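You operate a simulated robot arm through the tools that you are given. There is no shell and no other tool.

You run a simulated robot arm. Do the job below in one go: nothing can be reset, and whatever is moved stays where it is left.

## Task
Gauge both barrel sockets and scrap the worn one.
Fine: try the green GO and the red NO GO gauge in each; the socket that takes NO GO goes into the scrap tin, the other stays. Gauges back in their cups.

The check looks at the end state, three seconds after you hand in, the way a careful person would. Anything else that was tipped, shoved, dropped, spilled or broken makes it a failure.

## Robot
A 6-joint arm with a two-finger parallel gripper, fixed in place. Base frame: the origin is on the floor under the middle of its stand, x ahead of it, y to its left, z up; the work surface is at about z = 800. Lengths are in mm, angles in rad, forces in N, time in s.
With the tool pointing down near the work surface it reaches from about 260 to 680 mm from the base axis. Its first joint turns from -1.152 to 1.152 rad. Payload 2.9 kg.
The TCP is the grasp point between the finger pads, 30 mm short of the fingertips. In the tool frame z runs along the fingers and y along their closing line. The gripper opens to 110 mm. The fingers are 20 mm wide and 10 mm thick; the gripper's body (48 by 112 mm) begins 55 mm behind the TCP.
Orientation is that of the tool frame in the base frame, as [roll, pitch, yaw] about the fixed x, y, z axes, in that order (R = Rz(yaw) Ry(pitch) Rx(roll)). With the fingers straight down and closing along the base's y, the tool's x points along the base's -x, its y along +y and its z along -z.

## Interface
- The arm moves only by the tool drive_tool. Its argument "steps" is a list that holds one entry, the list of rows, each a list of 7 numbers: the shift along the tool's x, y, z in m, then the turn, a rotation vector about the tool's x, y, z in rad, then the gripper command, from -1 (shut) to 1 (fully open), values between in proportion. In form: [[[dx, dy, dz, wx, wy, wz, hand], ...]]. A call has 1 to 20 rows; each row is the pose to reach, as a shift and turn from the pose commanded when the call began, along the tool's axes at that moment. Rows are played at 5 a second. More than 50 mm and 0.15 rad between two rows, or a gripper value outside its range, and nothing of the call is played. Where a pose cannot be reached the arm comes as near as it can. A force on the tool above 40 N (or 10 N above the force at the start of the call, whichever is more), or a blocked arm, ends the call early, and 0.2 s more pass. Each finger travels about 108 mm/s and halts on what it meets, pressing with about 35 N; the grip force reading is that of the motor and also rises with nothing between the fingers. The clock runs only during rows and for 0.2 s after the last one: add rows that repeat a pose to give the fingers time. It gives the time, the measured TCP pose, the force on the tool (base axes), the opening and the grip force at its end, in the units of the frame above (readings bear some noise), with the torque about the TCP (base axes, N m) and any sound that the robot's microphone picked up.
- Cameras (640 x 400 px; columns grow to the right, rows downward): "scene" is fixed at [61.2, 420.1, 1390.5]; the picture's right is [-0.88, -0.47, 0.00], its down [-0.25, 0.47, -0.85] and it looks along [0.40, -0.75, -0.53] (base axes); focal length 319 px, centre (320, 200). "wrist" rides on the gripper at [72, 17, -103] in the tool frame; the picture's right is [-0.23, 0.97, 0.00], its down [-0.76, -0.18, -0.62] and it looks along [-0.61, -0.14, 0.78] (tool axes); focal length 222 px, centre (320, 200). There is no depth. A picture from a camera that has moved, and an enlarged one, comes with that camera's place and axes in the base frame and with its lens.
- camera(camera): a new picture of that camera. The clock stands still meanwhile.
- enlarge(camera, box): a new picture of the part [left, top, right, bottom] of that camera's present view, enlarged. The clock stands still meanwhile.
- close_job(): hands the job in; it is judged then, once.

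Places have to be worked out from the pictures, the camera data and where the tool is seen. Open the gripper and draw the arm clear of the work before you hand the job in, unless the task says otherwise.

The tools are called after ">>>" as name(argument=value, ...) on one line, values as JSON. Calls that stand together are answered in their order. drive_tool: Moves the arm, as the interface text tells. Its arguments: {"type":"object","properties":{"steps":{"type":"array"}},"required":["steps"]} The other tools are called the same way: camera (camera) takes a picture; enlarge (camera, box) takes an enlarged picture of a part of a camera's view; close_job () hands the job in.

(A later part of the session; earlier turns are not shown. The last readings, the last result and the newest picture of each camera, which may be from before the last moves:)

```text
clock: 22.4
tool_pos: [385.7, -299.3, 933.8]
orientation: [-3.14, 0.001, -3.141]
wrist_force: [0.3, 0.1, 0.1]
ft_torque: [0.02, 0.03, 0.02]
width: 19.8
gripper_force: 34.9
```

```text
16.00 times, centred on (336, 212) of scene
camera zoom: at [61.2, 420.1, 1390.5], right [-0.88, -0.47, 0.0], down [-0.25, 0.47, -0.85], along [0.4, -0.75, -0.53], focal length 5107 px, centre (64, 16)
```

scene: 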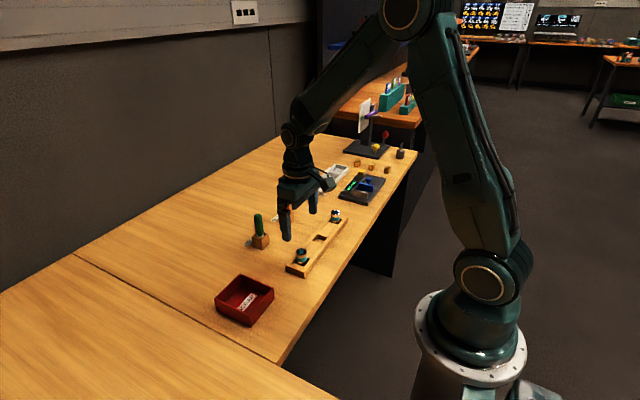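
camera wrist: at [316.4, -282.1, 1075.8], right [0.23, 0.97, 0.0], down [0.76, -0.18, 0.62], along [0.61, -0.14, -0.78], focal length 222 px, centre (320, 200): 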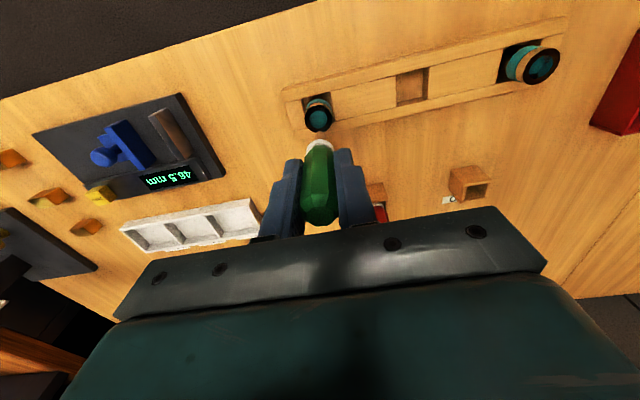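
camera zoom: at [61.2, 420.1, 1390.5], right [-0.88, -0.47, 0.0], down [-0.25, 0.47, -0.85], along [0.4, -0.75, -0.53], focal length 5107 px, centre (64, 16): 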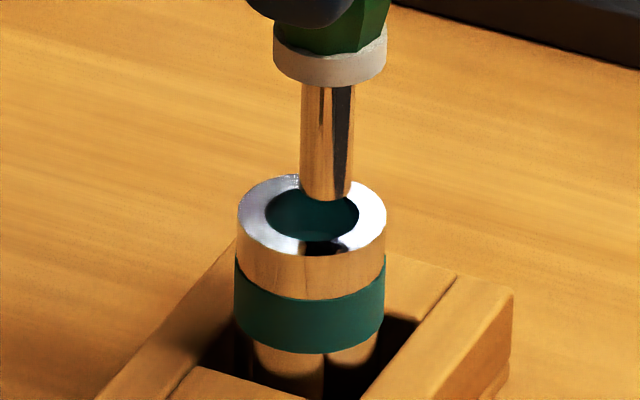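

The arm settled about 1.5 mm off its commanded place, so I go by the pictures: the rim centre is now (+2.8, 0) mm from the tip and about 8 mm below. I correct and lower to rim level.

>>> drive_tool(steps=[[[-0.0028, 0, 0.0, 0, 0, 0, -1], [-0.0028, 0, 0.003, 0, 0, 0, -1], [-0.0028, 0, 0.006, 0, 0, 0, -1], [-0.0028, 0, 0.0072, 0, 0, 0, -1], [-0.0028, 0, 0.0072, 0, 0, 0, -1], [-0.0028, 0, 0.0072, 0, 0, 0, -1]]])

>>> enlarge(camera="wrist", box=[300, 105, 340, 150])

>>> enlarge(camera="scene", box=[322, 199, 350, 224])

```text
clock: 23.8
tool_pos: [390.2, -299.2, 928.4]
orientation: [3.141, 0.0, 3.142]
wrist_force: [0.5, 0.2, -0.2]
ft_torque: [0.01, -0.02, -0.02]
width: 19.8
gripper_force: 35.3
```

```text
8.89 times, centred on (320, 128) of wrist
camera zoom: at [317.8, -283.6, 1032.6], right [0.23, 0.97, 0.0], down [0.76, -0.18, 0.62], along [0.61, -0.14, -0.78], focal length 1974 px, centre (320, 844)
```

zoom: 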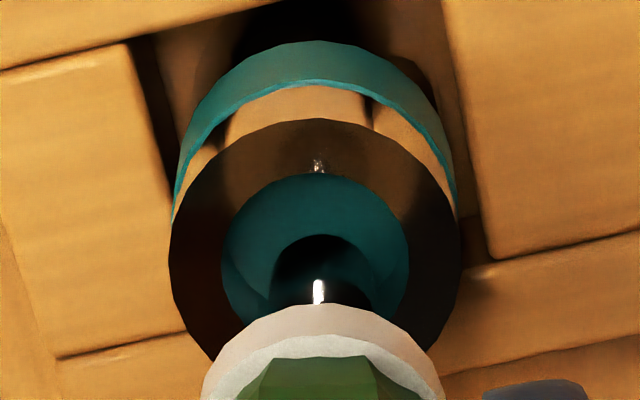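

```text
16.00 times, centred on (336, 212) of scene
camera zoom: at [61.2, 420.1, 1390.5], right [-0.88, -0.47, 0.0], down [-0.25, 0.47, -0.85], along [0.4, -0.75, -0.53], focal length 5107 px, centre (64, 16)
```

zoom: 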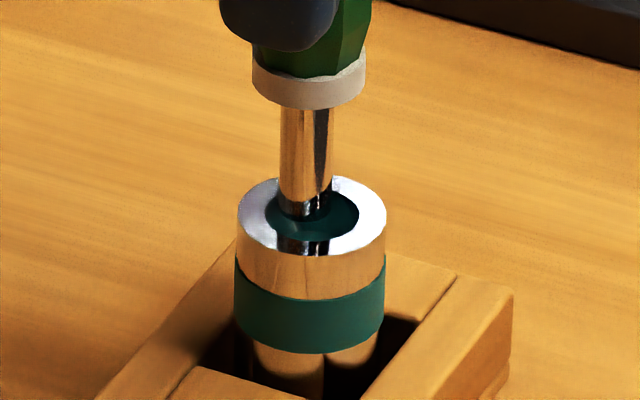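

The tip is now about 3 mm above the rim and the rim is (-0.9, -0.3) mm off. I correct and lower 4 mm, just into the mouth.

>>> drive_tool(steps=[[[0.0009, -0.0003, 0.0, 0, 0, 0, -1], [0.0009, -0.0003, 0.001, 0, 0, 0, -1], [0.0009, -0.0003, 0.002, 0, 0, 0, -1], [0.0009, -0.0003, 0.003, 0, 0, 0, -1], [0.0009, -0.0003, 0.004, 0, 0, 0, -1], [0.0009, -0.0003, 0.004, 0, 0, 0, -1]]])

>>> enlarge(camera="wrist", box=[300, 105, 340, 150])

>>> enlarge(camera="scene", box=[322, 199, 350, 224])

```text
clock: 25.2
tool_pos: [390.1, -301.2, 924.6]
orientation: [3.142, 0.0, 3.141]
wrist_force: [0.5, 0.4, -1.5]
ft_torque: [0.03, -0.01, 0.01]
width: 19.8
gripper_force: 34.9
```

```text
8.89 times, centred on (320, 128) of wrist
camera zoom: at [317.2, -284.0, 1028.3], right [0.23, 0.97, 0.0], down [0.76, -0.18, 0.62], along [0.61, -0.14, -0.78], focal length 1974 px, centre (320, 844)
```

zoom: 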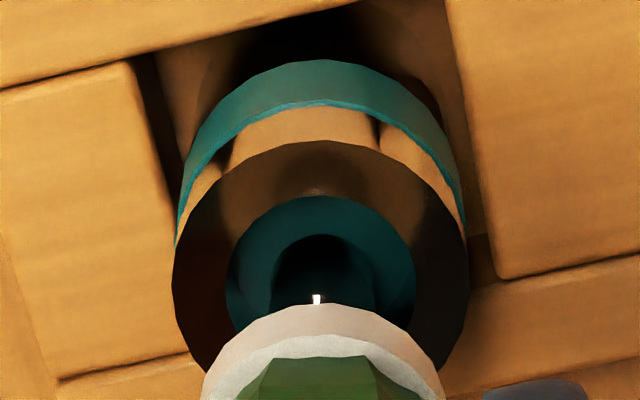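

```text
16.00 times, centred on (336, 212) of scene
camera zoom: at [61.2, 420.1, 1390.5], right [-0.88, -0.47, 0.0], down [-0.25, 0.47, -0.85], along [0.4, -0.75, -0.53], focal length 5107 px, centre (64, 16)
```

zoom: 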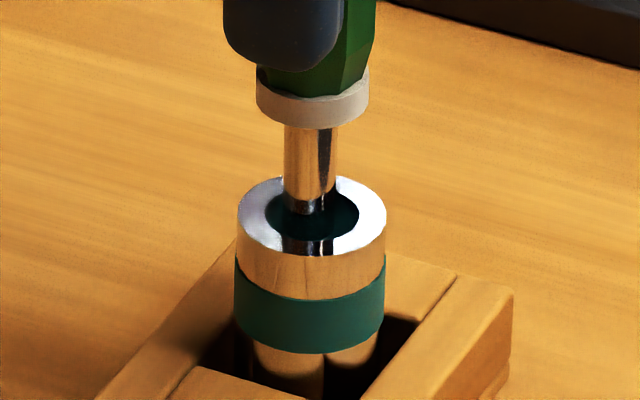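

The plug looks concentric within about 0.3 mm. I trim 0.2 mm and feel downward.

>>> drive_tool(steps=[[[0.0002, 0, 0.001, 0, 0, 0, -1], [0.0002, 0, 0.002, 0, 0, 0, -1], [0.0002, 0, 0.003, 0, 0, 0, -1], [0.0002, 0, 0.004, 0, 0, 0, -1], [0.0002, 0, 0.004, 0, 0, 0, -1]]])

```text
clock: 26.4
tool_pos: [390.0, -299.5, 920.8]
orientation: [3.14, 0.0, -3.141]
wrist_force: [-0.4, -0.3, -0.9]
ft_torque: [0.01, 0.03, 0.0]
width: 20.0
gripper_force: 34.9
```

Free so far. I continue 4 mm more.

>>> drive_tool(steps=[[[0, 0, 0.001, 0, 0, 0, -1], [0, 0, 0.002, 0, 0, 0, -1], [0, 0, 0.003, 0, 0, 0, -1], [0, 0, 0.004, 0, 0, 0, -1], [0, 0, 0.004, 0, 0, 0, -1]]])

```text
clock: 27.6
tool_pos: [389.2, -298.5, 916.3]
orientation: [-3.141, -0.001, -3.141]
wrist_force: [-0.3, 0.2, -0.6]
ft_torque: [-0.01, 0.04, -0.02]
width: 20.0
gripper_force: 35.3
```

Still free. Another 5 mm, then a look.

>>> drive_tool(steps=[[[0, 0, 0.001, 0, 0, 0, -1], [0, 0, 0.002, 0, 0, 0, -1], [0, 0, 0.003, 0, 0, 0, -1], [0, 0, 0.004, 0, 0, 0, -1], [0, 0, 0.005, 0, 0, 0, -1], [0, 0, 0.005, 0, 0, 0, -1]]])

>>> enlarge(camera="scene", box=[322, 199, 350, 224])

>>> enlarge(camera="wrist", box=[300, 105, 340, 150])

```text
clock: 29.0
tool_pos: [389.0, -300.4, 910.8]
orientation: [-3.141, 0.0, 3.141]
wrist_force: [0.3, -0.7, 0.2]
ft_torque: [0.01, 0.01, -0.03]
width: 20.2
gripper_force: 35.5
```

```text
16.00 times, centred on (336, 212) of scene
camera zoom: at [61.2, 420.1, 1390.5], right [-0.88, -0.47, 0.0], down [-0.25, 0.47, -0.85], along [0.4, -0.75, -0.53], focal length 5107 px, centre (64, 16)
```

zoom: 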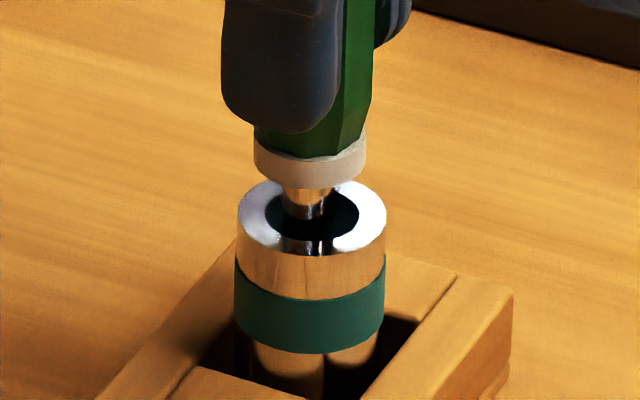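

```text
8.89 times, centred on (320, 128) of wrist
camera zoom: at [316.9, -283.2, 1015.6], right [0.23, 0.97, 0.0], down [0.76, -0.18, 0.62], along [0.61, -0.14, -0.78], focal length 1974 px, centre (320, 844)
```

zoom: 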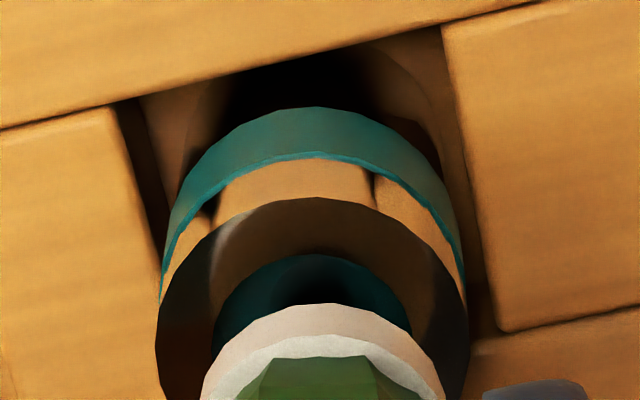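

GO also goes into socket B without force. I withdraw and carry the green gauge back above its cup.

>>> drive_tool(steps=[[[0, 0, -0.003, 0, 0, 0, -1], [0, 0, -0.008, 0, 0, 0, -1], [0, 0, -0.014, 0, 0, 0, -1], [0, 0, -0.022, 0, 0, 0, -1], [0, 0, -0.04, 0, 0, 0, -1], [0, 0, -0.0612, 0, 0, 0, -1], [-0.0288, 0.036, -0.0612, 0, 0, 0, -1], [-0.0576, 0.072, -0.0612, 0, 0, 0, -1], [-0.0864, 0.108, -0.0612, 0, 0, 0, -1], [-0.1152, 0.144, -0.0612, 0, 0, 0, -1], [-0.1441, 0.1798, -0.0612, 0, 0, 0, -1], [-0.1441, 0.1798, -0.0612, 0, 0, 0, -1], [-0.1441, 0.1798, -0.0612, 0, 0, 0, -1]]])

>>> enlarge(camera="wrist", box=[280, 75, 360, 155])

>>> enlarge(camera="scene", box=[230, 170, 300, 250])

>>> enlarge(camera="scene", box=[275, 195, 355, 285])

```text
clock: 31.8
tool_pos: [533.5, -117.9, 973.0]
orientation: [3.141, 0.0, -3.141]
wrist_force: [-0.3, 0.2, -0.4]
ft_torque: [0.01, 0.02, -0.03]
width: 20.1
gripper_force: 35.1
```

```text
5.00 times, centred on (320, 115) of wrist
camera zoom: at [460.9, -102.5, 1077.2], right [0.23, 0.97, 0.0], down [0.76, -0.18, 0.62], along [0.61, -0.14, -0.78], focal length 1111 px, centre (320, 625)
```

zoom: 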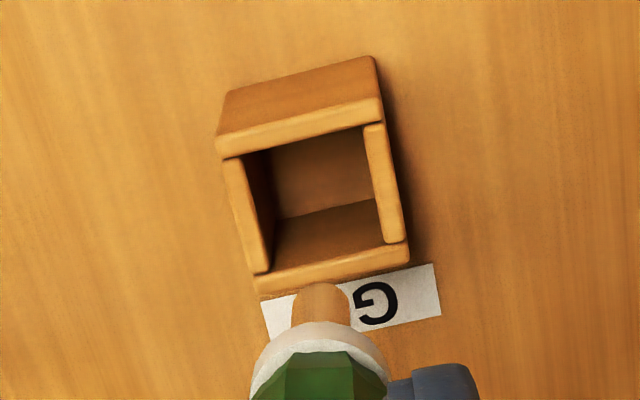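

```text
5.00 times, centred on (265, 210) of scene
camera zoom: at [61.2, 420.1, 1390.5], right [-0.88, -0.47, 0.0], down [-0.25, 0.47, -0.85], along [0.4, -0.75, -0.53], focal length 1596 px, centre (595, 150)
```

zoom: 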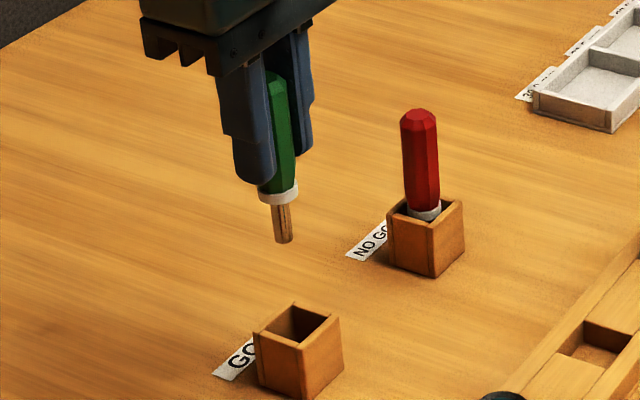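

```text
4.44 times, centred on (315, 240) of scene
camera zoom: at [61.2, 420.1, 1390.5], right [-0.88, -0.47, 0.0], down [-0.25, 0.47, -0.85], along [0.4, -0.75, -0.53], focal length 1418 px, centre (342, 22)
```

zoom: 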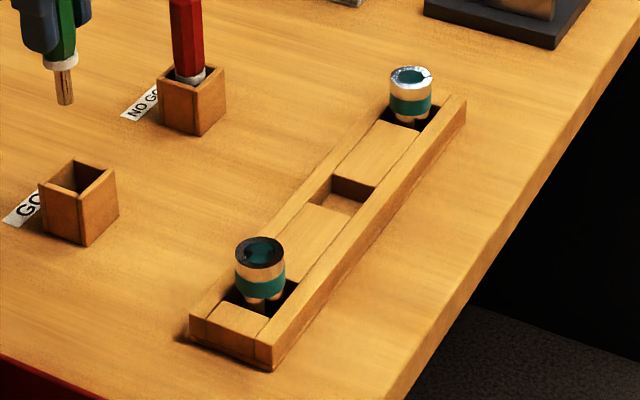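

Both sockets are undisturbed and the gauge hangs over its cup. I lower to about 15-20 mm above the cup for a finer alignment check.

>>> drive_tool(steps=[[[0, 0, 0.015, 0, 0, 0, -1], [0, 0, 0.03, 0, 0, 0, -1], [0, 0, 0.042, 0, 0, 0, -1], [0, 0, 0.042, 0, 0, 0, -1], [0, 0, 0.042, 0, 0, 0, -1]]])

>>> enlarge(camera="wrist", box=[280, 75, 360, 155])

>>> enlarge(camera="scene", box=[240, 215, 280, 255])

```text
clock: 33.0
tool_pos: [535.5, -119.6, 930.1]
orientation: [-3.14, -0.001, 3.141]
wrist_force: [0.0, 0.0, -1.1]
ft_torque: [0.0, 0.01, -0.02]
width: 19.8
gripper_force: 35.0
```

```text
5.00 times, centred on (320, 115) of wrist
camera zoom: at [461.3, -103.2, 1034.7], right [0.23, 0.97, 0.0], down [0.76, -0.18, 0.62], along [0.61, -0.14, -0.78], focal length 1111 px, centre (320, 625)
```

zoom: 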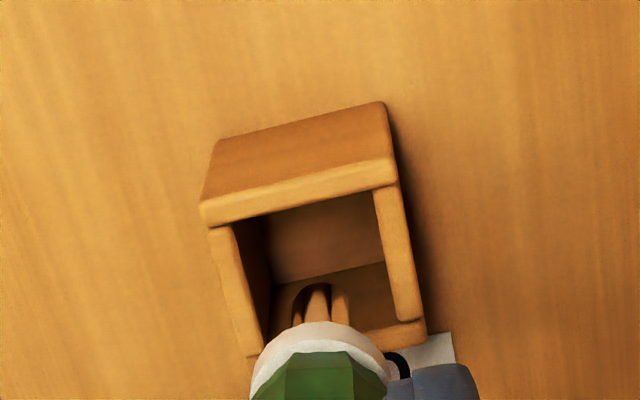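

```text
10.00 times, centred on (260, 235) of scene
camera zoom: at [61.2, 420.1, 1390.5], right [-0.88, -0.47, 0.0], down [-0.25, 0.47, -0.85], along [0.4, -0.75, -0.53], focal length 3192 px, centre (920, -150)
```

zoom: 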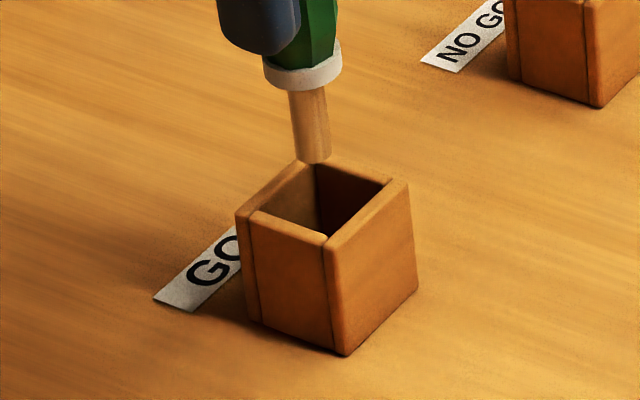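

The gauge is within about 0.6 mm of the cup centre, with the cup top about 16 mm below the tip. I trim and lower it into the cup to about 3 mm above the resting height.

>>> drive_tool(steps=[[[0.0005, -0.0003, 0.005, 0, 0, 0, -1], [0.0005, -0.0003, 0.015, 0, 0, 0, -1], [0.0005, -0.0003, 0.025, 0, 0, 0, -1], [0.0005, -0.0003, 0.035, 0, 0, 0, -1], [0.0005, -0.0003, 0.041, 0, 0, 0, -1], [0.0005, -0.0003, 0.045, 0, 0, 0, -1], [0.0005, -0.0003, 0.045, 0, 0, 0, -1]]])

>>> enlarge(camera="scene", box=[240, 205, 280, 255])

>>> enlarge(camera="wrist", box=[280, 75, 360, 175])

```text
clock: 34.6
tool_pos: [533.7, -120.4, 885.2]
orientation: [3.141, 0.001, -3.142]
wrist_force: [0.6, 0.5, -0.6]
ft_torque: [0.01, 0.01, 0.01]
width: 19.8
gripper_force: 35.3
```

```text
8.00 times, centred on (260, 230) of scene
camera zoom: at [61.2, 420.1, 1390.5], right [-0.88, -0.47, 0.0], down [-0.25, 0.47, -0.85], along [0.4, -0.75, -0.53], focal length 2553 px, centre (800, -40)
```

zoom: 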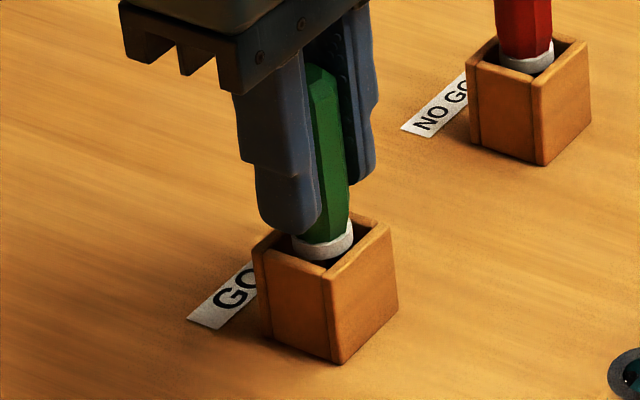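

```text
4.00 times, centred on (320, 125) of wrist
camera zoom: at [460.4, -103.7, 989.1], right [0.23, 0.97, 0.0], down [0.76, -0.18, 0.62], along [0.61, -0.14, -0.78], focal length 888 px, centre (320, 500)
```

zoom: 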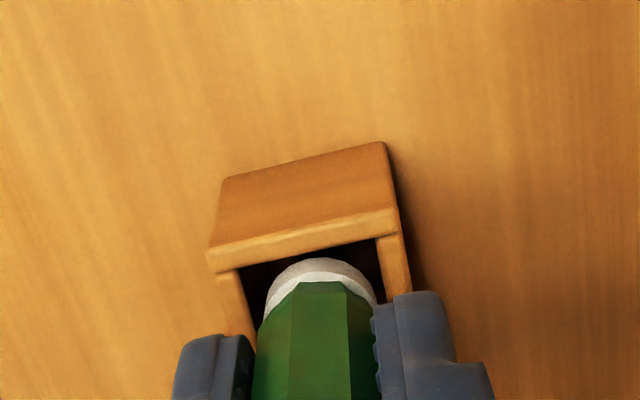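

The collar is inside the cup. I feel for the cup floor over the last millimetres.

>>> drive_tool(steps=[[[0, 0, 0.001, 0, 0, 0, -1], [0, 0, 0.002, 0, 0, 0, -1], [0, 0, 0.002, 0, 0, 0, -1]]])

```text
clock: 35.4
tool_pos: [532.8, -120.2, 883.0]
orientation: [-3.141, 0.001, 3.141]
wrist_force: [0.1, -0.2, -0.7]
ft_torque: [-0.01, 0.0, 0.01]
width: 19.9
gripper_force: 35.2
```

One more millimetre in half-millimetre rows, reading the force.

>>> drive_tool(steps=[[[0, 0, 0.0005, 0, 0, 0, -1], [0, 0, 0.001, 0, 0, 0, -1], [0, 0, 0.001, 0, 0, 0, -1]]])

```text
clock: 36.2
tool_pos: [532.3, -120.7, 883.0]
orientation: [-3.141, -0.001, 3.141]
wrist_force: [-3.1, -1.1, 9.4]
ft_torque: [-0.01, 0.26, 0.01]
width: 19.9
gripper_force: 34.9
```

Floor contact felt (9 N). I ease up 0.5 mm and open the fingers.

>>> drive_tool(steps=[[[0, 0, -0.0005, 0, 0, 0, -1], [0, 0, -0.0005, 0, 0, 0, -0.55], [0, 0, -0.0005, 0, 0, 0, -0.4], [0, 0, -0.0005, 0, 0, 0, -0.1], [0, 0, -0.0005, 0, 0, 0, 0.2], [0, 0, -0.0005, 0, 0, 0, 0.2]]])

>>> enlarge(camera="scene", box=[240, 195, 290, 255])

>>> camera(camera="wrist")

```text
clock: 37.6
tool_pos: [532.7, -120.6, 881.8]
orientation: [-3.141, 0.001, 3.141]
wrist_force: [0.4, -0.9, -0.6]
ft_torque: [-0.01, 0.0, 0.01]
width: 66.2
gripper_force: 0.2
```

```text
6.67 times, centred on (265, 225) of scene
camera zoom: at [61.2, 420.1, 1390.5], right [-0.88, -0.47, 0.0], down [-0.25, 0.47, -0.85], along [0.4, -0.75, -0.53], focal length 2128 px, centre (687, 33)
```

zoom: 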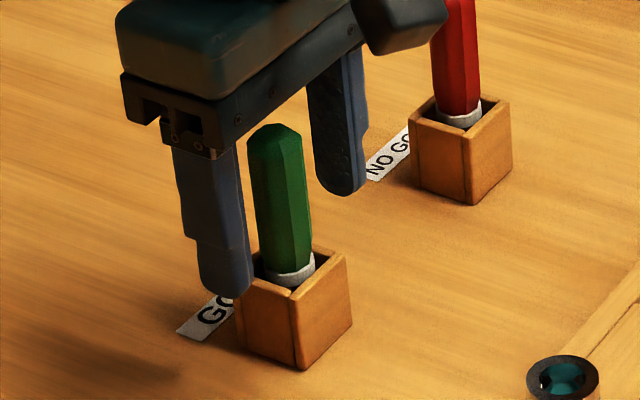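

```text
taken
camera wrist: at [460.4, -104.0, 986.6], right [0.23, 0.97, 0.0], down [0.76, -0.18, 0.62], along [0.61, -0.14, -0.78], focal length 222 px, centre (320, 200)
```

wrist: 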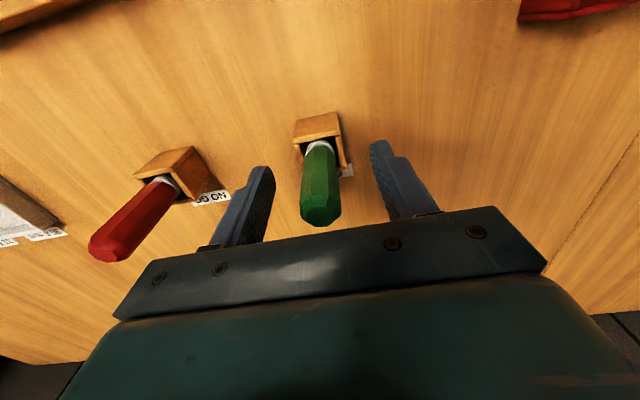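

The green gauge stands upright in its cup. I rise clear and move over the red NO GO gauge.

>>> drive_tool(steps=[[[0, 0, -0.01, 0, 0, 0, 0.2], [0, 0, -0.03, 0, 0, 0, 0.2], [0, 0, -0.06, 0, 0, 0, 0.2], [0, 0, -0.095, 0, 0, 0, 0.2], [0, 0, -0.13, 0, 0, 0, 0.2], [-0.001, -0.04, -0.13, 0, 0, 0, 0.2], [-0.002, -0.085, -0.13, 0, 0, 0, 0.2], [-0.003, -0.126, -0.13, 0, 0, 0, 0.2], [-0.003, -0.126, -0.13, 0, 0, 0, 0.2], [-0.003, -0.126, -0.13, 0, 0, 0, 0.2]]])

>>> enlarge(camera="wrist", box=[260, 80, 380, 200])

>>> enlarge(camera="scene", box=[240, 165, 310, 255])

```text
clock: 39.8
tool_pos: [537.3, -248.5, 1012.4]
orientation: [3.14, 0.001, 3.14]
wrist_force: [-0.4, -0.1, 0.6]
ft_torque: [-0.03, 0.01, -0.02]
width: 66.1
gripper_force: 0.1
```

```text
3.33 times, centred on (320, 140) of wrist
camera zoom: at [464.1, -231.5, 1116.0], right [0.23, 0.97, 0.0], down [0.76, -0.18, 0.62], along [0.61, -0.14, -0.78], focal length 740 px, centre (320, 400)
```

zoom: 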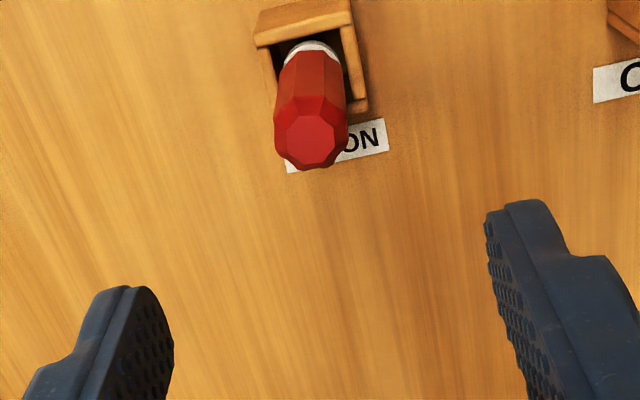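

```text
4.44 times, centred on (275, 210) of scene
camera zoom: at [61.2, 420.1, 1390.5], right [-0.88, -0.47, 0.0], down [-0.25, 0.47, -0.85], along [0.4, -0.75, -0.53], focal length 1418 px, centre (520, 156)
```

zoom: 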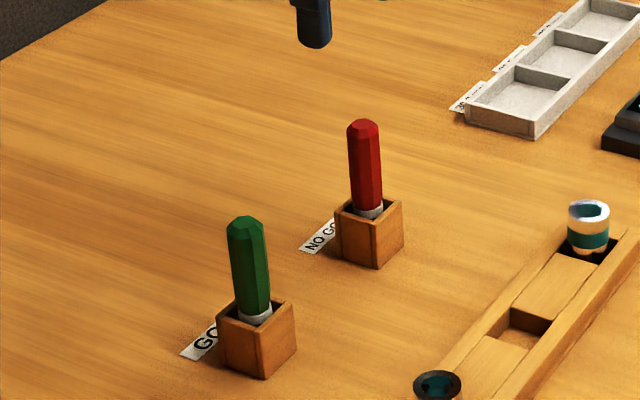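

The red handle is about (-2.5, -2) mm from under the TCP. I lower around it with the fingers part open.

>>> drive_tool(steps=[[[0.0025, -0.002, 0.03, 0, 0, 0, 0.2], [0.0025, -0.002, 0.06, 0, 0, 0, 0.2], [0.0025, -0.002, 0.09, 0, 0, 0, 0.2], [0.0025, -0.002, 0.115, 0, 0, 0, 0.2], [0.0025, -0.002, 0.1295, 0, 0, 0, 0.2], [0.0025, -0.002, 0.1295, 0, 0, 0, 0.2]]])

>>> camera(camera="wrist")

>>> enlarge(camera="scene", box=[240, 165, 320, 255])

```text
clock: 41.2
tool_pos: [535.6, -248.5, 882.6]
orientation: [-3.141, 0.0, 3.141]
wrist_force: [0.4, 0.3, 0.4]
ft_torque: [0.01, -0.01, 0.0]
width: 66.0
gripper_force: 0.1
```

```text
taken
camera wrist: at [462.2, -232.1, 987.3], right [0.23, 0.97, 0.0], down [0.76, -0.18, 0.62], along [0.61, -0.14, -0.78], focal length 222 px, centre (320, 200)
```

wrist: 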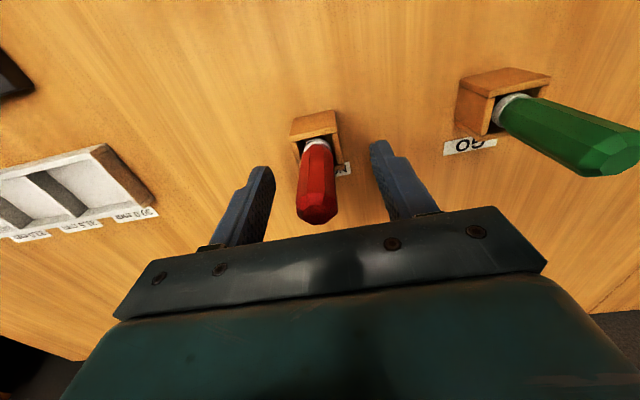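

```text
4.44 times, centred on (280, 210) of scene
camera zoom: at [61.2, 420.1, 1390.5], right [-0.88, -0.47, 0.0], down [-0.25, 0.47, -0.85], along [0.4, -0.75, -0.53], focal length 1418 px, centre (498, 156)
```

zoom: 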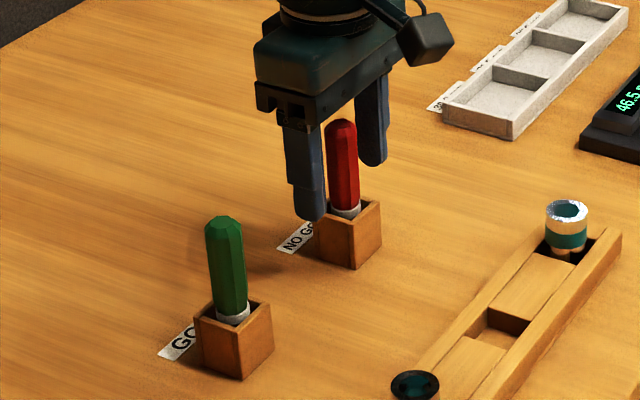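

The handle is about 1.5-2 mm toward -y of the finger centre. I shift 1.7 mm and close gently.

>>> drive_tool(steps=[[[0, -0.0017, 0, 0, 0, 0, 0.2], [0, -0.0017, 0, 0, 0, 0, -0.1], [0, -0.0017, 0, 0, 0, 0, -0.4], [0, -0.0017, 0, 0, 0, 0, -0.7], [0, -0.0017, 0, 0, 0, 0, -1], [0, -0.0017, 0, 0, 0, 0, -1], [0, -0.0017, 0, 0, 0, 0, -1]]])

>>> camera(camera="wrist")

>>> enlarge(camera="scene", box=[260, 165, 320, 245])

```text
clock: 42.8
tool_pos: [534.2, -250.4, 883.9]
orientation: [3.141, 0.0, -3.141]
wrist_force: [-0.8, 1.6, 2.3]
ft_torque: [0.05, 0.06, -0.02]
width: 19.9
gripper_force: 35.0
```

```text
taken
camera wrist: at [461.6, -234.2, 987.7], right [0.23, 0.97, 0.0], down [0.76, -0.18, 0.62], along [0.61, -0.14, -0.78], focal length 222 px, centre (320, 200)
```

wrist: 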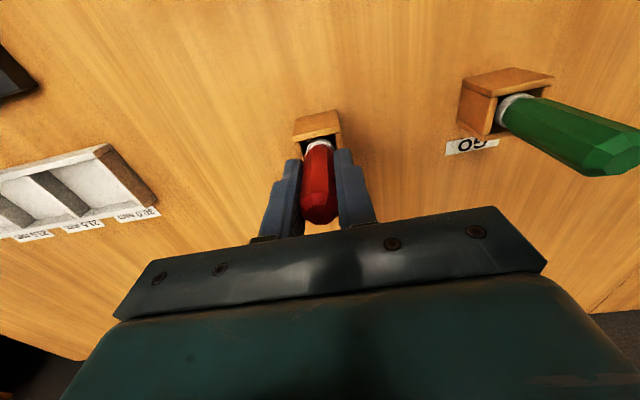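

```text
5.00 times, centred on (290, 205) of scene
camera zoom: at [61.2, 420.1, 1390.5], right [-0.88, -0.47, 0.0], down [-0.25, 0.47, -0.85], along [0.4, -0.75, -0.53], focal length 1596 px, centre (470, 175)
```

zoom: 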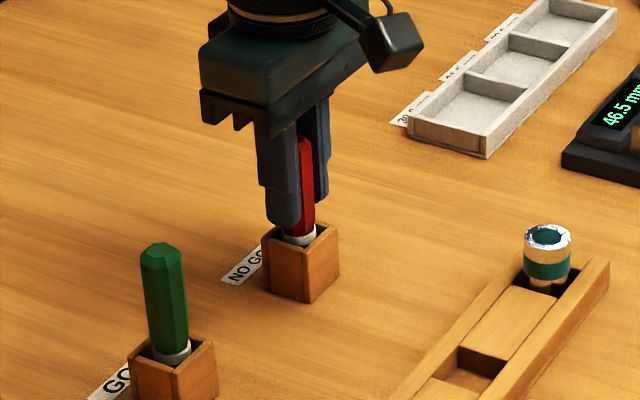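

The red gauge is gripped at 19.9 mm. I lift it straight up and inspect its plug.

>>> drive_tool(steps=[[[0, 0, -0.005, 0, 0, 0, -1], [0, 0, -0.015, 0, 0, 0, -1], [0, 0, -0.03, 0, 0, 0, -1], [0, 0, -0.05, 0, 0, 0, -1], [0, 0, -0.07, 0, 0, 0, -1], [0, 0, -0.09, 0, 0, 0, -1], [0, 0, -0.09, 0, 0, 0, -1], [0, 0, -0.09, 0, 0, 0, -1]]])

>>> enlarge(camera="wrist", box=[300, 105, 340, 150])

>>> enlarge(camera="scene", box=[265, 165, 325, 245])

```text
clock: 44.6
tool_pos: [533.0, -249.3, 973.4]
orientation: [-3.141, 0.001, 3.141]
wrist_force: [0.2, -0.2, -1.2]
ft_torque: [0.02, 0.01, -0.01]
width: 20.0
gripper_force: 35.0
```

```text
8.89 times, centred on (320, 128) of wrist
camera zoom: at [460.5, -232.9, 1078.2], right [0.23, 0.97, 0.0], down [0.76, -0.18, 0.62], along [0.61, -0.14, -0.78], focal length 1974 px, centre (320, 844)
```

zoom: 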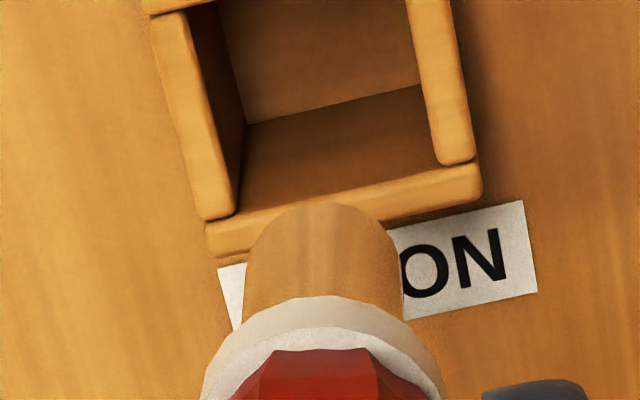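

```text
5.00 times, centred on (295, 205) of scene
camera zoom: at [61.2, 420.1, 1390.5], right [-0.88, -0.47, 0.0], down [-0.25, 0.47, -0.85], along [0.4, -0.75, -0.53], focal length 1596 px, centre (445, 175)
```

zoom: 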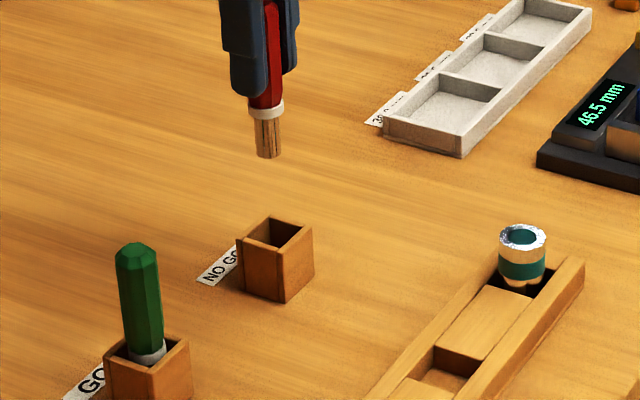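

The NO GO plug is about 14.3 mm across, clearly thicker than GO. I take it over socket B first.

>>> drive_tool(steps=[[[0.036, -0.0125, 0, 0, 0, 0, -1], [0.072, -0.025, 0, 0, 0, 0, -1], [0.108, -0.0375, 0, 0, 0, 0, -1], [0.1441, -0.0498, 0, 0, 0, 0, -1], [0.1441, -0.0498, 0, 0, 0, 0, -1], [0.1441, -0.0498, 0.015, 0, 0, 0, -1], [0.1441, -0.0498, 0.027, 0, 0, 0, -1], [0.1441, -0.0498, 0.027, 0, 0, 0, -1], [0.1441, -0.0498, 0.027, 0, 0, 0, -1]]])

>>> enlarge(camera="wrist", box=[300, 105, 340, 150])

>>> enlarge(camera="scene", box=[322, 199, 350, 224])

```text
clock: 46.6
tool_pos: [390.1, -300.1, 946.5]
orientation: [3.141, 0.0, -3.141]
wrist_force: [-0.6, -0.3, 0.5]
ft_torque: [0.02, -0.03, -0.02]
width: 19.9
gripper_force: 34.9
```

```text
8.89 times, centred on (320, 128) of wrist
camera zoom: at [317.4, -284.1, 1050.2], right [0.23, 0.97, 0.0], down [0.76, -0.18, 0.62], along [0.61, -0.14, -0.78], focal length 1974 px, centre (320, 844)
```

zoom: 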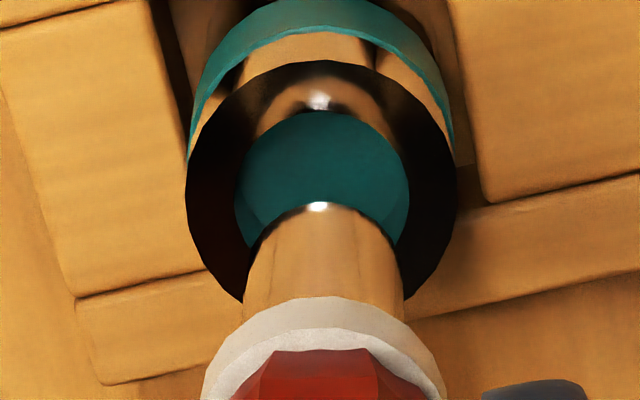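

```text
16.00 times, centred on (336, 212) of scene
camera zoom: at [61.2, 420.1, 1390.5], right [-0.88, -0.47, 0.0], down [-0.25, 0.47, -0.85], along [0.4, -0.75, -0.53], focal length 5107 px, centre (64, 16)
```

zoom: 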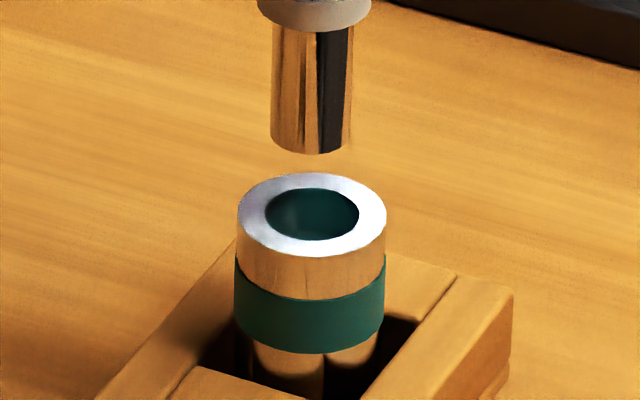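

NO GO measures about 15 mm against a bore of about 17.5 mm here. The offset is about (-0.6, +0.1) mm, so I correct and lower to about 3 mm above the rim.

>>> drive_tool(steps=[[[0.0006, 0.0001, 0.004, 0, 0, 0, -1], [0.0006, 0.0001, 0.008, 0, 0, 0, -1], [0.0006, 0.0001, 0.012, 0, 0, 0, -1], [0.0006, 0.0001, 0.016, 0, 0, 0, -1], [0.0006, 0.0001, 0.016, 0, 0, 0, -1], [0.0006, 0.0001, 0.016, 0, 0, 0, -1]]])

>>> enlarge(camera="wrist", box=[300, 105, 340, 150])

>>> enlarge(camera="scene", box=[322, 199, 350, 224])

```text
clock: 48.0
tool_pos: [389.3, -299.9, 931.7]
orientation: [-3.141, 0.002, -3.14]
wrist_force: [0.3, -0.8, -0.8]
ft_torque: [0.02, 0.0, -0.01]
width: 19.8
gripper_force: 35.5
```

```text
8.89 times, centred on (320, 128) of wrist
camera zoom: at [316.5, -283.4, 1034.1], right [0.23, 0.97, 0.0], down [0.76, -0.18, 0.62], along [0.61, -0.14, -0.78], focal length 1974 px, centre (320, 844)
```

zoom: 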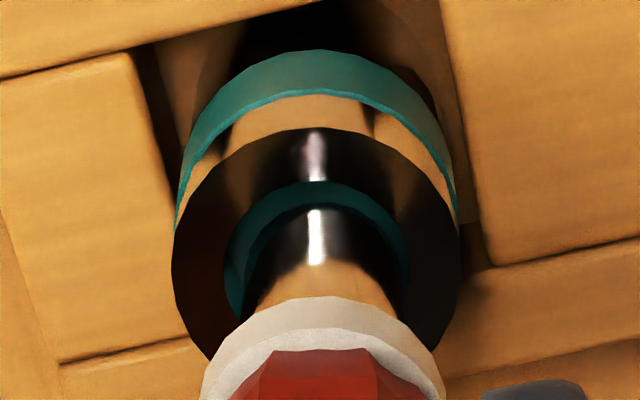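

```text
16.00 times, centred on (336, 212) of scene
camera zoom: at [61.2, 420.1, 1390.5], right [-0.88, -0.47, 0.0], down [-0.25, 0.47, -0.85], along [0.4, -0.75, -0.53], focal length 5107 px, centre (64, 16)
```

zoom: 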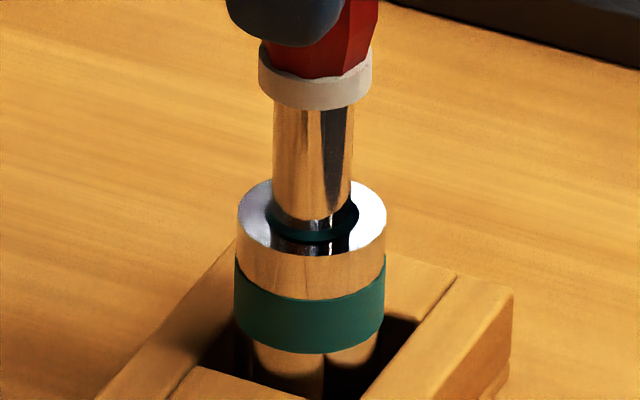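

The tip is about 3 mm above the rim and about (+0.5, -0.6) mm off. I correct and lower 4 mm into the mouth.

>>> drive_tool(steps=[[[-0.0004, -0.0005, 0.0, 0, 0, 0, -1], [-0.0004, -0.0005, 0.001, 0, 0, 0, -1], [-0.0004, -0.0005, 0.002, 0, 0, 0, -1], [-0.0004, -0.0005, 0.003, 0, 0, 0, -1], [-0.0004, -0.0005, 0.003, 0, 0, 0, -1]]])

>>> enlarge(camera="wrist", box=[300, 105, 340, 150])

>>> enlarge(camera="scene", box=[322, 199, 350, 224])

```text
clock: 49.2
tool_pos: [390.0, -299.6, 927.4]
orientation: [3.14, -0.001, 3.141]
wrist_force: [-0.4, 0.4, -0.7]
ft_torque: [0.02, -0.01, -0.01]
width: 19.6
gripper_force: 35.1
```

```text
8.89 times, centred on (320, 128) of wrist
camera zoom: at [316.7, -283.6, 1031.1], right [0.23, 0.97, 0.0], down [0.76, -0.18, 0.62], along [0.61, -0.14, -0.78], focal length 1974 px, centre (320, 844)
```

zoom: 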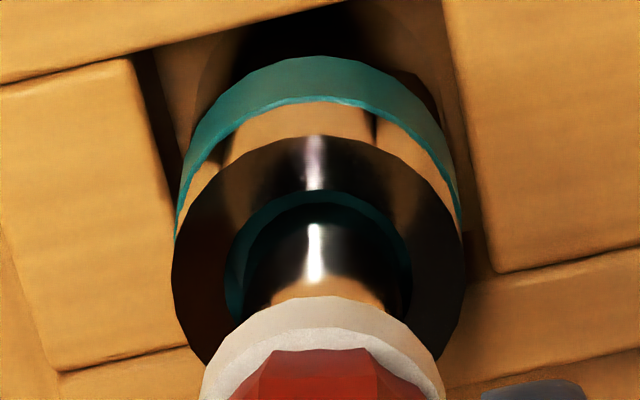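

```text
16.00 times, centred on (336, 212) of scene
camera zoom: at [61.2, 420.1, 1390.5], right [-0.88, -0.47, 0.0], down [-0.25, 0.47, -0.85], along [0.4, -0.75, -0.53], focal length 5107 px, centre (64, 16)
```

zoom: 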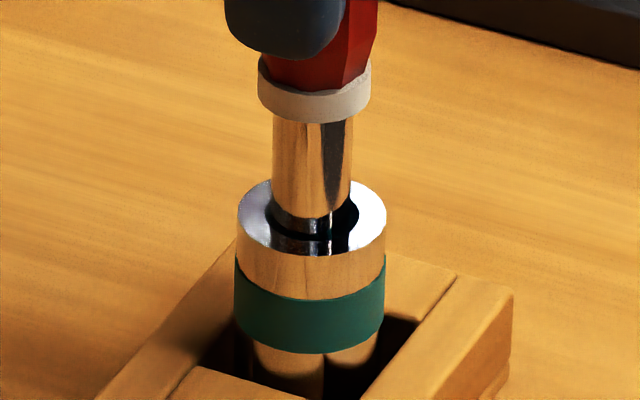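

The tip is at the mouth and slightly toward +y. I nudge (+0.2, -0.3) mm and feel downward 4 mm.

>>> drive_tool(steps=[[[-0.0002, -0.0003, 0.0, 0, 0, 0, -1], [-0.0002, -0.0003, 0.001, 0, 0, 0, -1], [-0.0002, -0.0003, 0.002, 0, 0, 0, -1], [-0.0002, -0.0003, 0.003, 0, 0, 0, -1], [-0.0002, -0.0003, 0.004, 0, 0, 0, -1], [-0.0002, -0.0003, 0.004, 0, 0, 0, -1]]])

>>> enlarge(camera="wrist", box=[300, 105, 340, 150])

>>> enlarge(camera="scene", box=[322, 199, 350, 224])

```text
clock: 50.6
tool_pos: [388.7, -299.9, 922.1]
orientation: [-3.141, 0.0, 3.141]
wrist_force: [-0.1, 0.8, -0.9]
ft_torque: [-0.01, 0.01, -0.04]
width: 19.7
gripper_force: 34.5
```

```text
8.89 times, centred on (320, 128) of wrist
camera zoom: at [316.4, -284.2, 1026.9], right [0.23, 0.97, 0.0], down [0.76, -0.18, 0.62], along [0.61, -0.14, -0.78], focal length 1974 px, centre (320, 844)
```

zoom: 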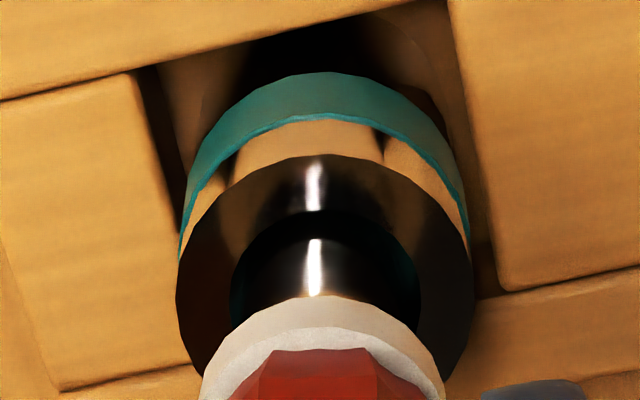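

```text
16.00 times, centred on (336, 212) of scene
camera zoom: at [61.2, 420.1, 1390.5], right [-0.88, -0.47, 0.0], down [-0.25, 0.47, -0.85], along [0.4, -0.75, -0.53], focal length 5107 px, centre (64, 16)
```

zoom: 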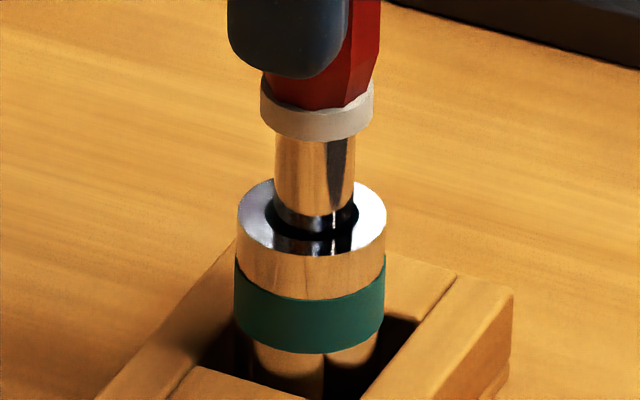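

It is about 3 mm inside with no force. I trim (+0.3, +0.1) mm and go on down 4 mm.

>>> drive_tool(steps=[[[-0.0003, 0.0001, 0.001, 0, 0, 0, -1], [-0.0003, 0.0001, 0.002, 0, 0, 0, -1], [-0.0003, 0.0001, 0.003, 0, 0, 0, -1], [-0.0003, 0.0001, 0.004, 0, 0, 0, -1], [-0.0003, 0.0001, 0.004, 0, 0, 0, -1]]])

```text
clock: 51.8
tool_pos: [390.5, -300.4, 919.2]
orientation: [3.142, 0.001, -3.14]
wrist_force: [-0.5, 0.3, 0.3]
ft_torque: [-0.01, -0.02, 0.02]
width: 19.6
gripper_force: 35.6
```

Still no resistance at about 7 mm deep. Another 5 mm, then a look.

>>> drive_tool(steps=[[[0, 0, 0.001, 0, 0, 0, -1], [0, 0, 0.002, 0, 0, 0, -1], [0, 0, 0.003, 0, 0, 0, -1], [0, 0, 0.004, 0, 0, 0, -1], [0, 0, 0.005, 0, 0, 0, -1], [0, 0, 0.005, 0, 0, 0, -1]]])

>>> enlarge(camera="wrist", box=[300, 105, 340, 150])

>>> enlarge(camera="scene", box=[322, 199, 350, 224])

```text
clock: 53.2
tool_pos: [389.0, -299.7, 913.9]
orientation: [3.141, 0.0, 3.141]
wrist_force: [0.1, 0.1, -0.6]
ft_torque: [0.01, -0.01, -0.04]
width: 20.0
gripper_force: 34.8
```

```text
8.89 times, centred on (320, 128) of wrist
camera zoom: at [317.4, -284.1, 1018.2], right [0.23, 0.97, 0.0], down [0.76, -0.18, 0.62], along [0.61, -0.14, -0.78], focal length 1974 px, centre (320, 844)
```

zoom: 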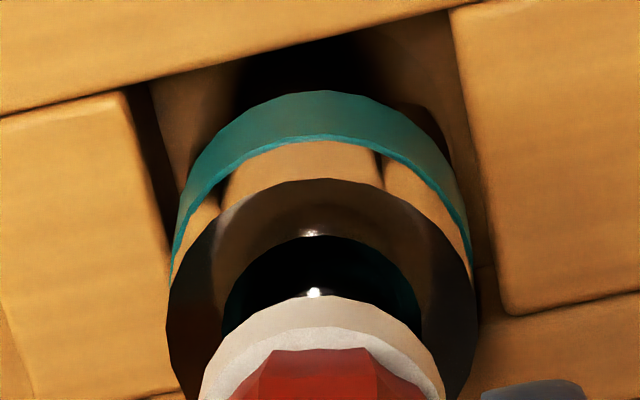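

```text
16.00 times, centred on (336, 212) of scene
camera zoom: at [61.2, 420.1, 1390.5], right [-0.88, -0.47, 0.0], down [-0.25, 0.47, -0.85], along [0.4, -0.75, -0.53], focal length 5107 px, centre (64, 16)
```

zoom: 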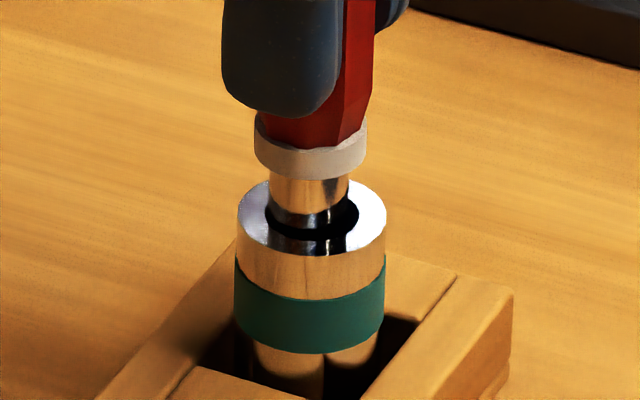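

NO GO is already about 12 mm into B. I go a few millimetres more, to the depth GO reached, to be certain.

>>> drive_tool(steps=[[[0, 0, 0.001, 0, 0, 0, -1], [0, 0, 0.002, 0, 0, 0, -1], [0, 0, 0.003, 0, 0, 0, -1], [0, 0, 0.004, 0, 0, 0, -1], [0, 0, 0.004, 0, 0, 0, -1]]])

>>> enlarge(camera="scene", box=[322, 199, 350, 224])

```text
clock: 54.4
tool_pos: [390.3, -299.9, 910.7]
orientation: [-3.141, 0.0, 3.141]
wrist_force: [-0.4, 0.0, -0.8]
ft_torque: [0.02, 0.0, 0.01]
width: 19.7
gripper_force: 34.9
```

```text
16.00 times, centred on (336, 212) of scene
camera zoom: at [61.2, 420.1, 1390.5], right [-0.88, -0.47, 0.0], down [-0.25, 0.47, -0.85], along [0.4, -0.75, -0.53], focal length 5107 px, centre (64, 16)
```

zoom: 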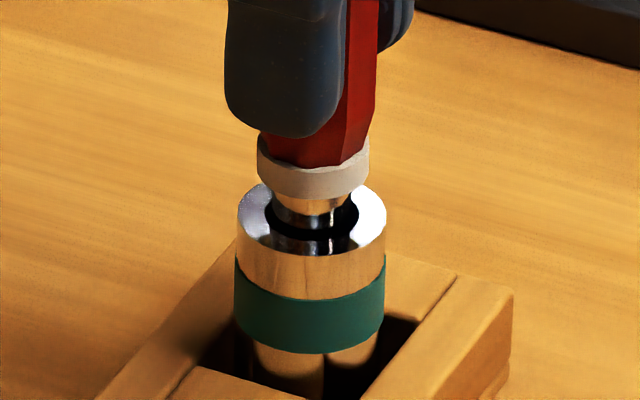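

Socket B takes NO GO fully, so it is the worn one. I withdraw and test NO GO in socket A as well.

>>> drive_tool(steps=[[[0, 0, -0.003, 0, 0, 0, -1], [0, 0, -0.008, 0, 0, 0, -1], [0, 0, -0.014, 0, 0, 0, -1], [0, 0, -0.022, 0, 0, 0, -1], [0, 0, -0.04, 0, 0, 0, -1], [0, 0, -0.063, 0, 0, 0, -1], [0, 0.035, -0.063, 0, 0, 0, -1], [0.0013, 0.07, -0.063, 0, 0, 0, -1], [0.0013, 0.105, -0.063, 0, 0, 0, -1], [0.0013, 0.14, -0.063, 0, 0, 0, -1], [0.0013, 0.175, -0.063, 0, 0, 0, -1], [0.0013, 0.2008, -0.063, 0, 0, 0, -1], [0.0013, 0.2008, -0.063, 0, 0, 0, -1], [0.0013, 0.2008, -0.05, 0, 0, 0, -1], [0.0013, 0.2008, -0.036, 0, 0, 0, -1], [0.0013, 0.2008, -0.036, 0, 0, 0, -1], [0.0013, 0.2008, -0.036, 0, 0, 0, -1]]])

>>> enlarge(camera="wrist", box=[300, 105, 340, 150])

>>> enlarge(camera="scene", box=[288, 237, 316, 262])

>>> enlarge(camera="scene", box=[275, 195, 355, 285])

```text
clock: 58.0
tool_pos: [389.7, -100.5, 946.2]
orientation: [3.141, 0.0, -3.141]
wrist_force: [-0.1, 0.0, -0.6]
ft_torque: [-0.01, -0.01, -0.01]
width: 20.0
gripper_force: 35.1
```

```text
8.89 times, centred on (320, 128) of wrist
camera zoom: at [316.8, -84.0, 1049.6], right [0.23, 0.97, 0.0], down [0.76, -0.18, 0.62], along [0.61, -0.14, -0.78], focal length 1974 px, centre (320, 844)
```

zoom: 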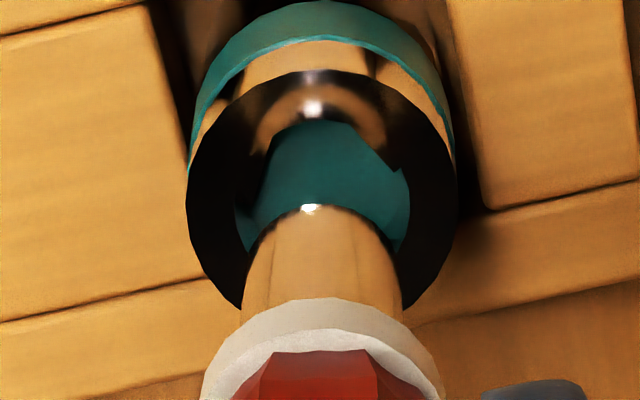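

```text
16.00 times, centred on (302, 250) of scene
camera zoom: at [61.2, 420.1, 1390.5], right [-0.88, -0.47, 0.0], down [-0.25, 0.47, -0.85], along [0.4, -0.75, -0.53], focal length 5107 px, centre (608, -592)
```

zoom: 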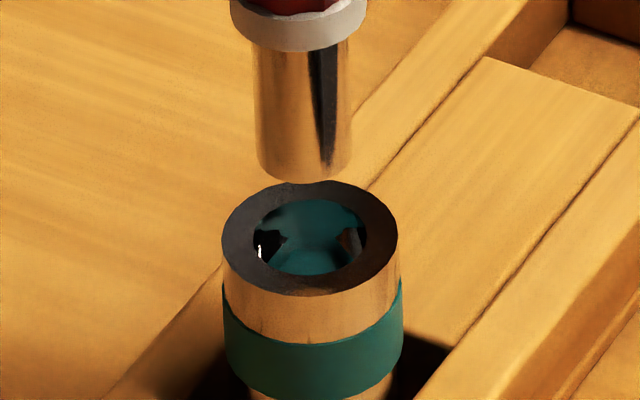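

```text
4.44 times, centred on (315, 240) of scene
camera zoom: at [61.2, 420.1, 1390.5], right [-0.88, -0.47, 0.0], down [-0.25, 0.47, -0.85], along [0.4, -0.75, -0.53], focal length 1418 px, centre (342, 22)
```

zoom: 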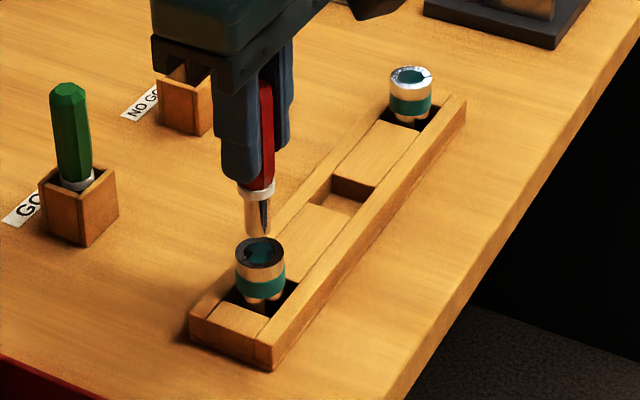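

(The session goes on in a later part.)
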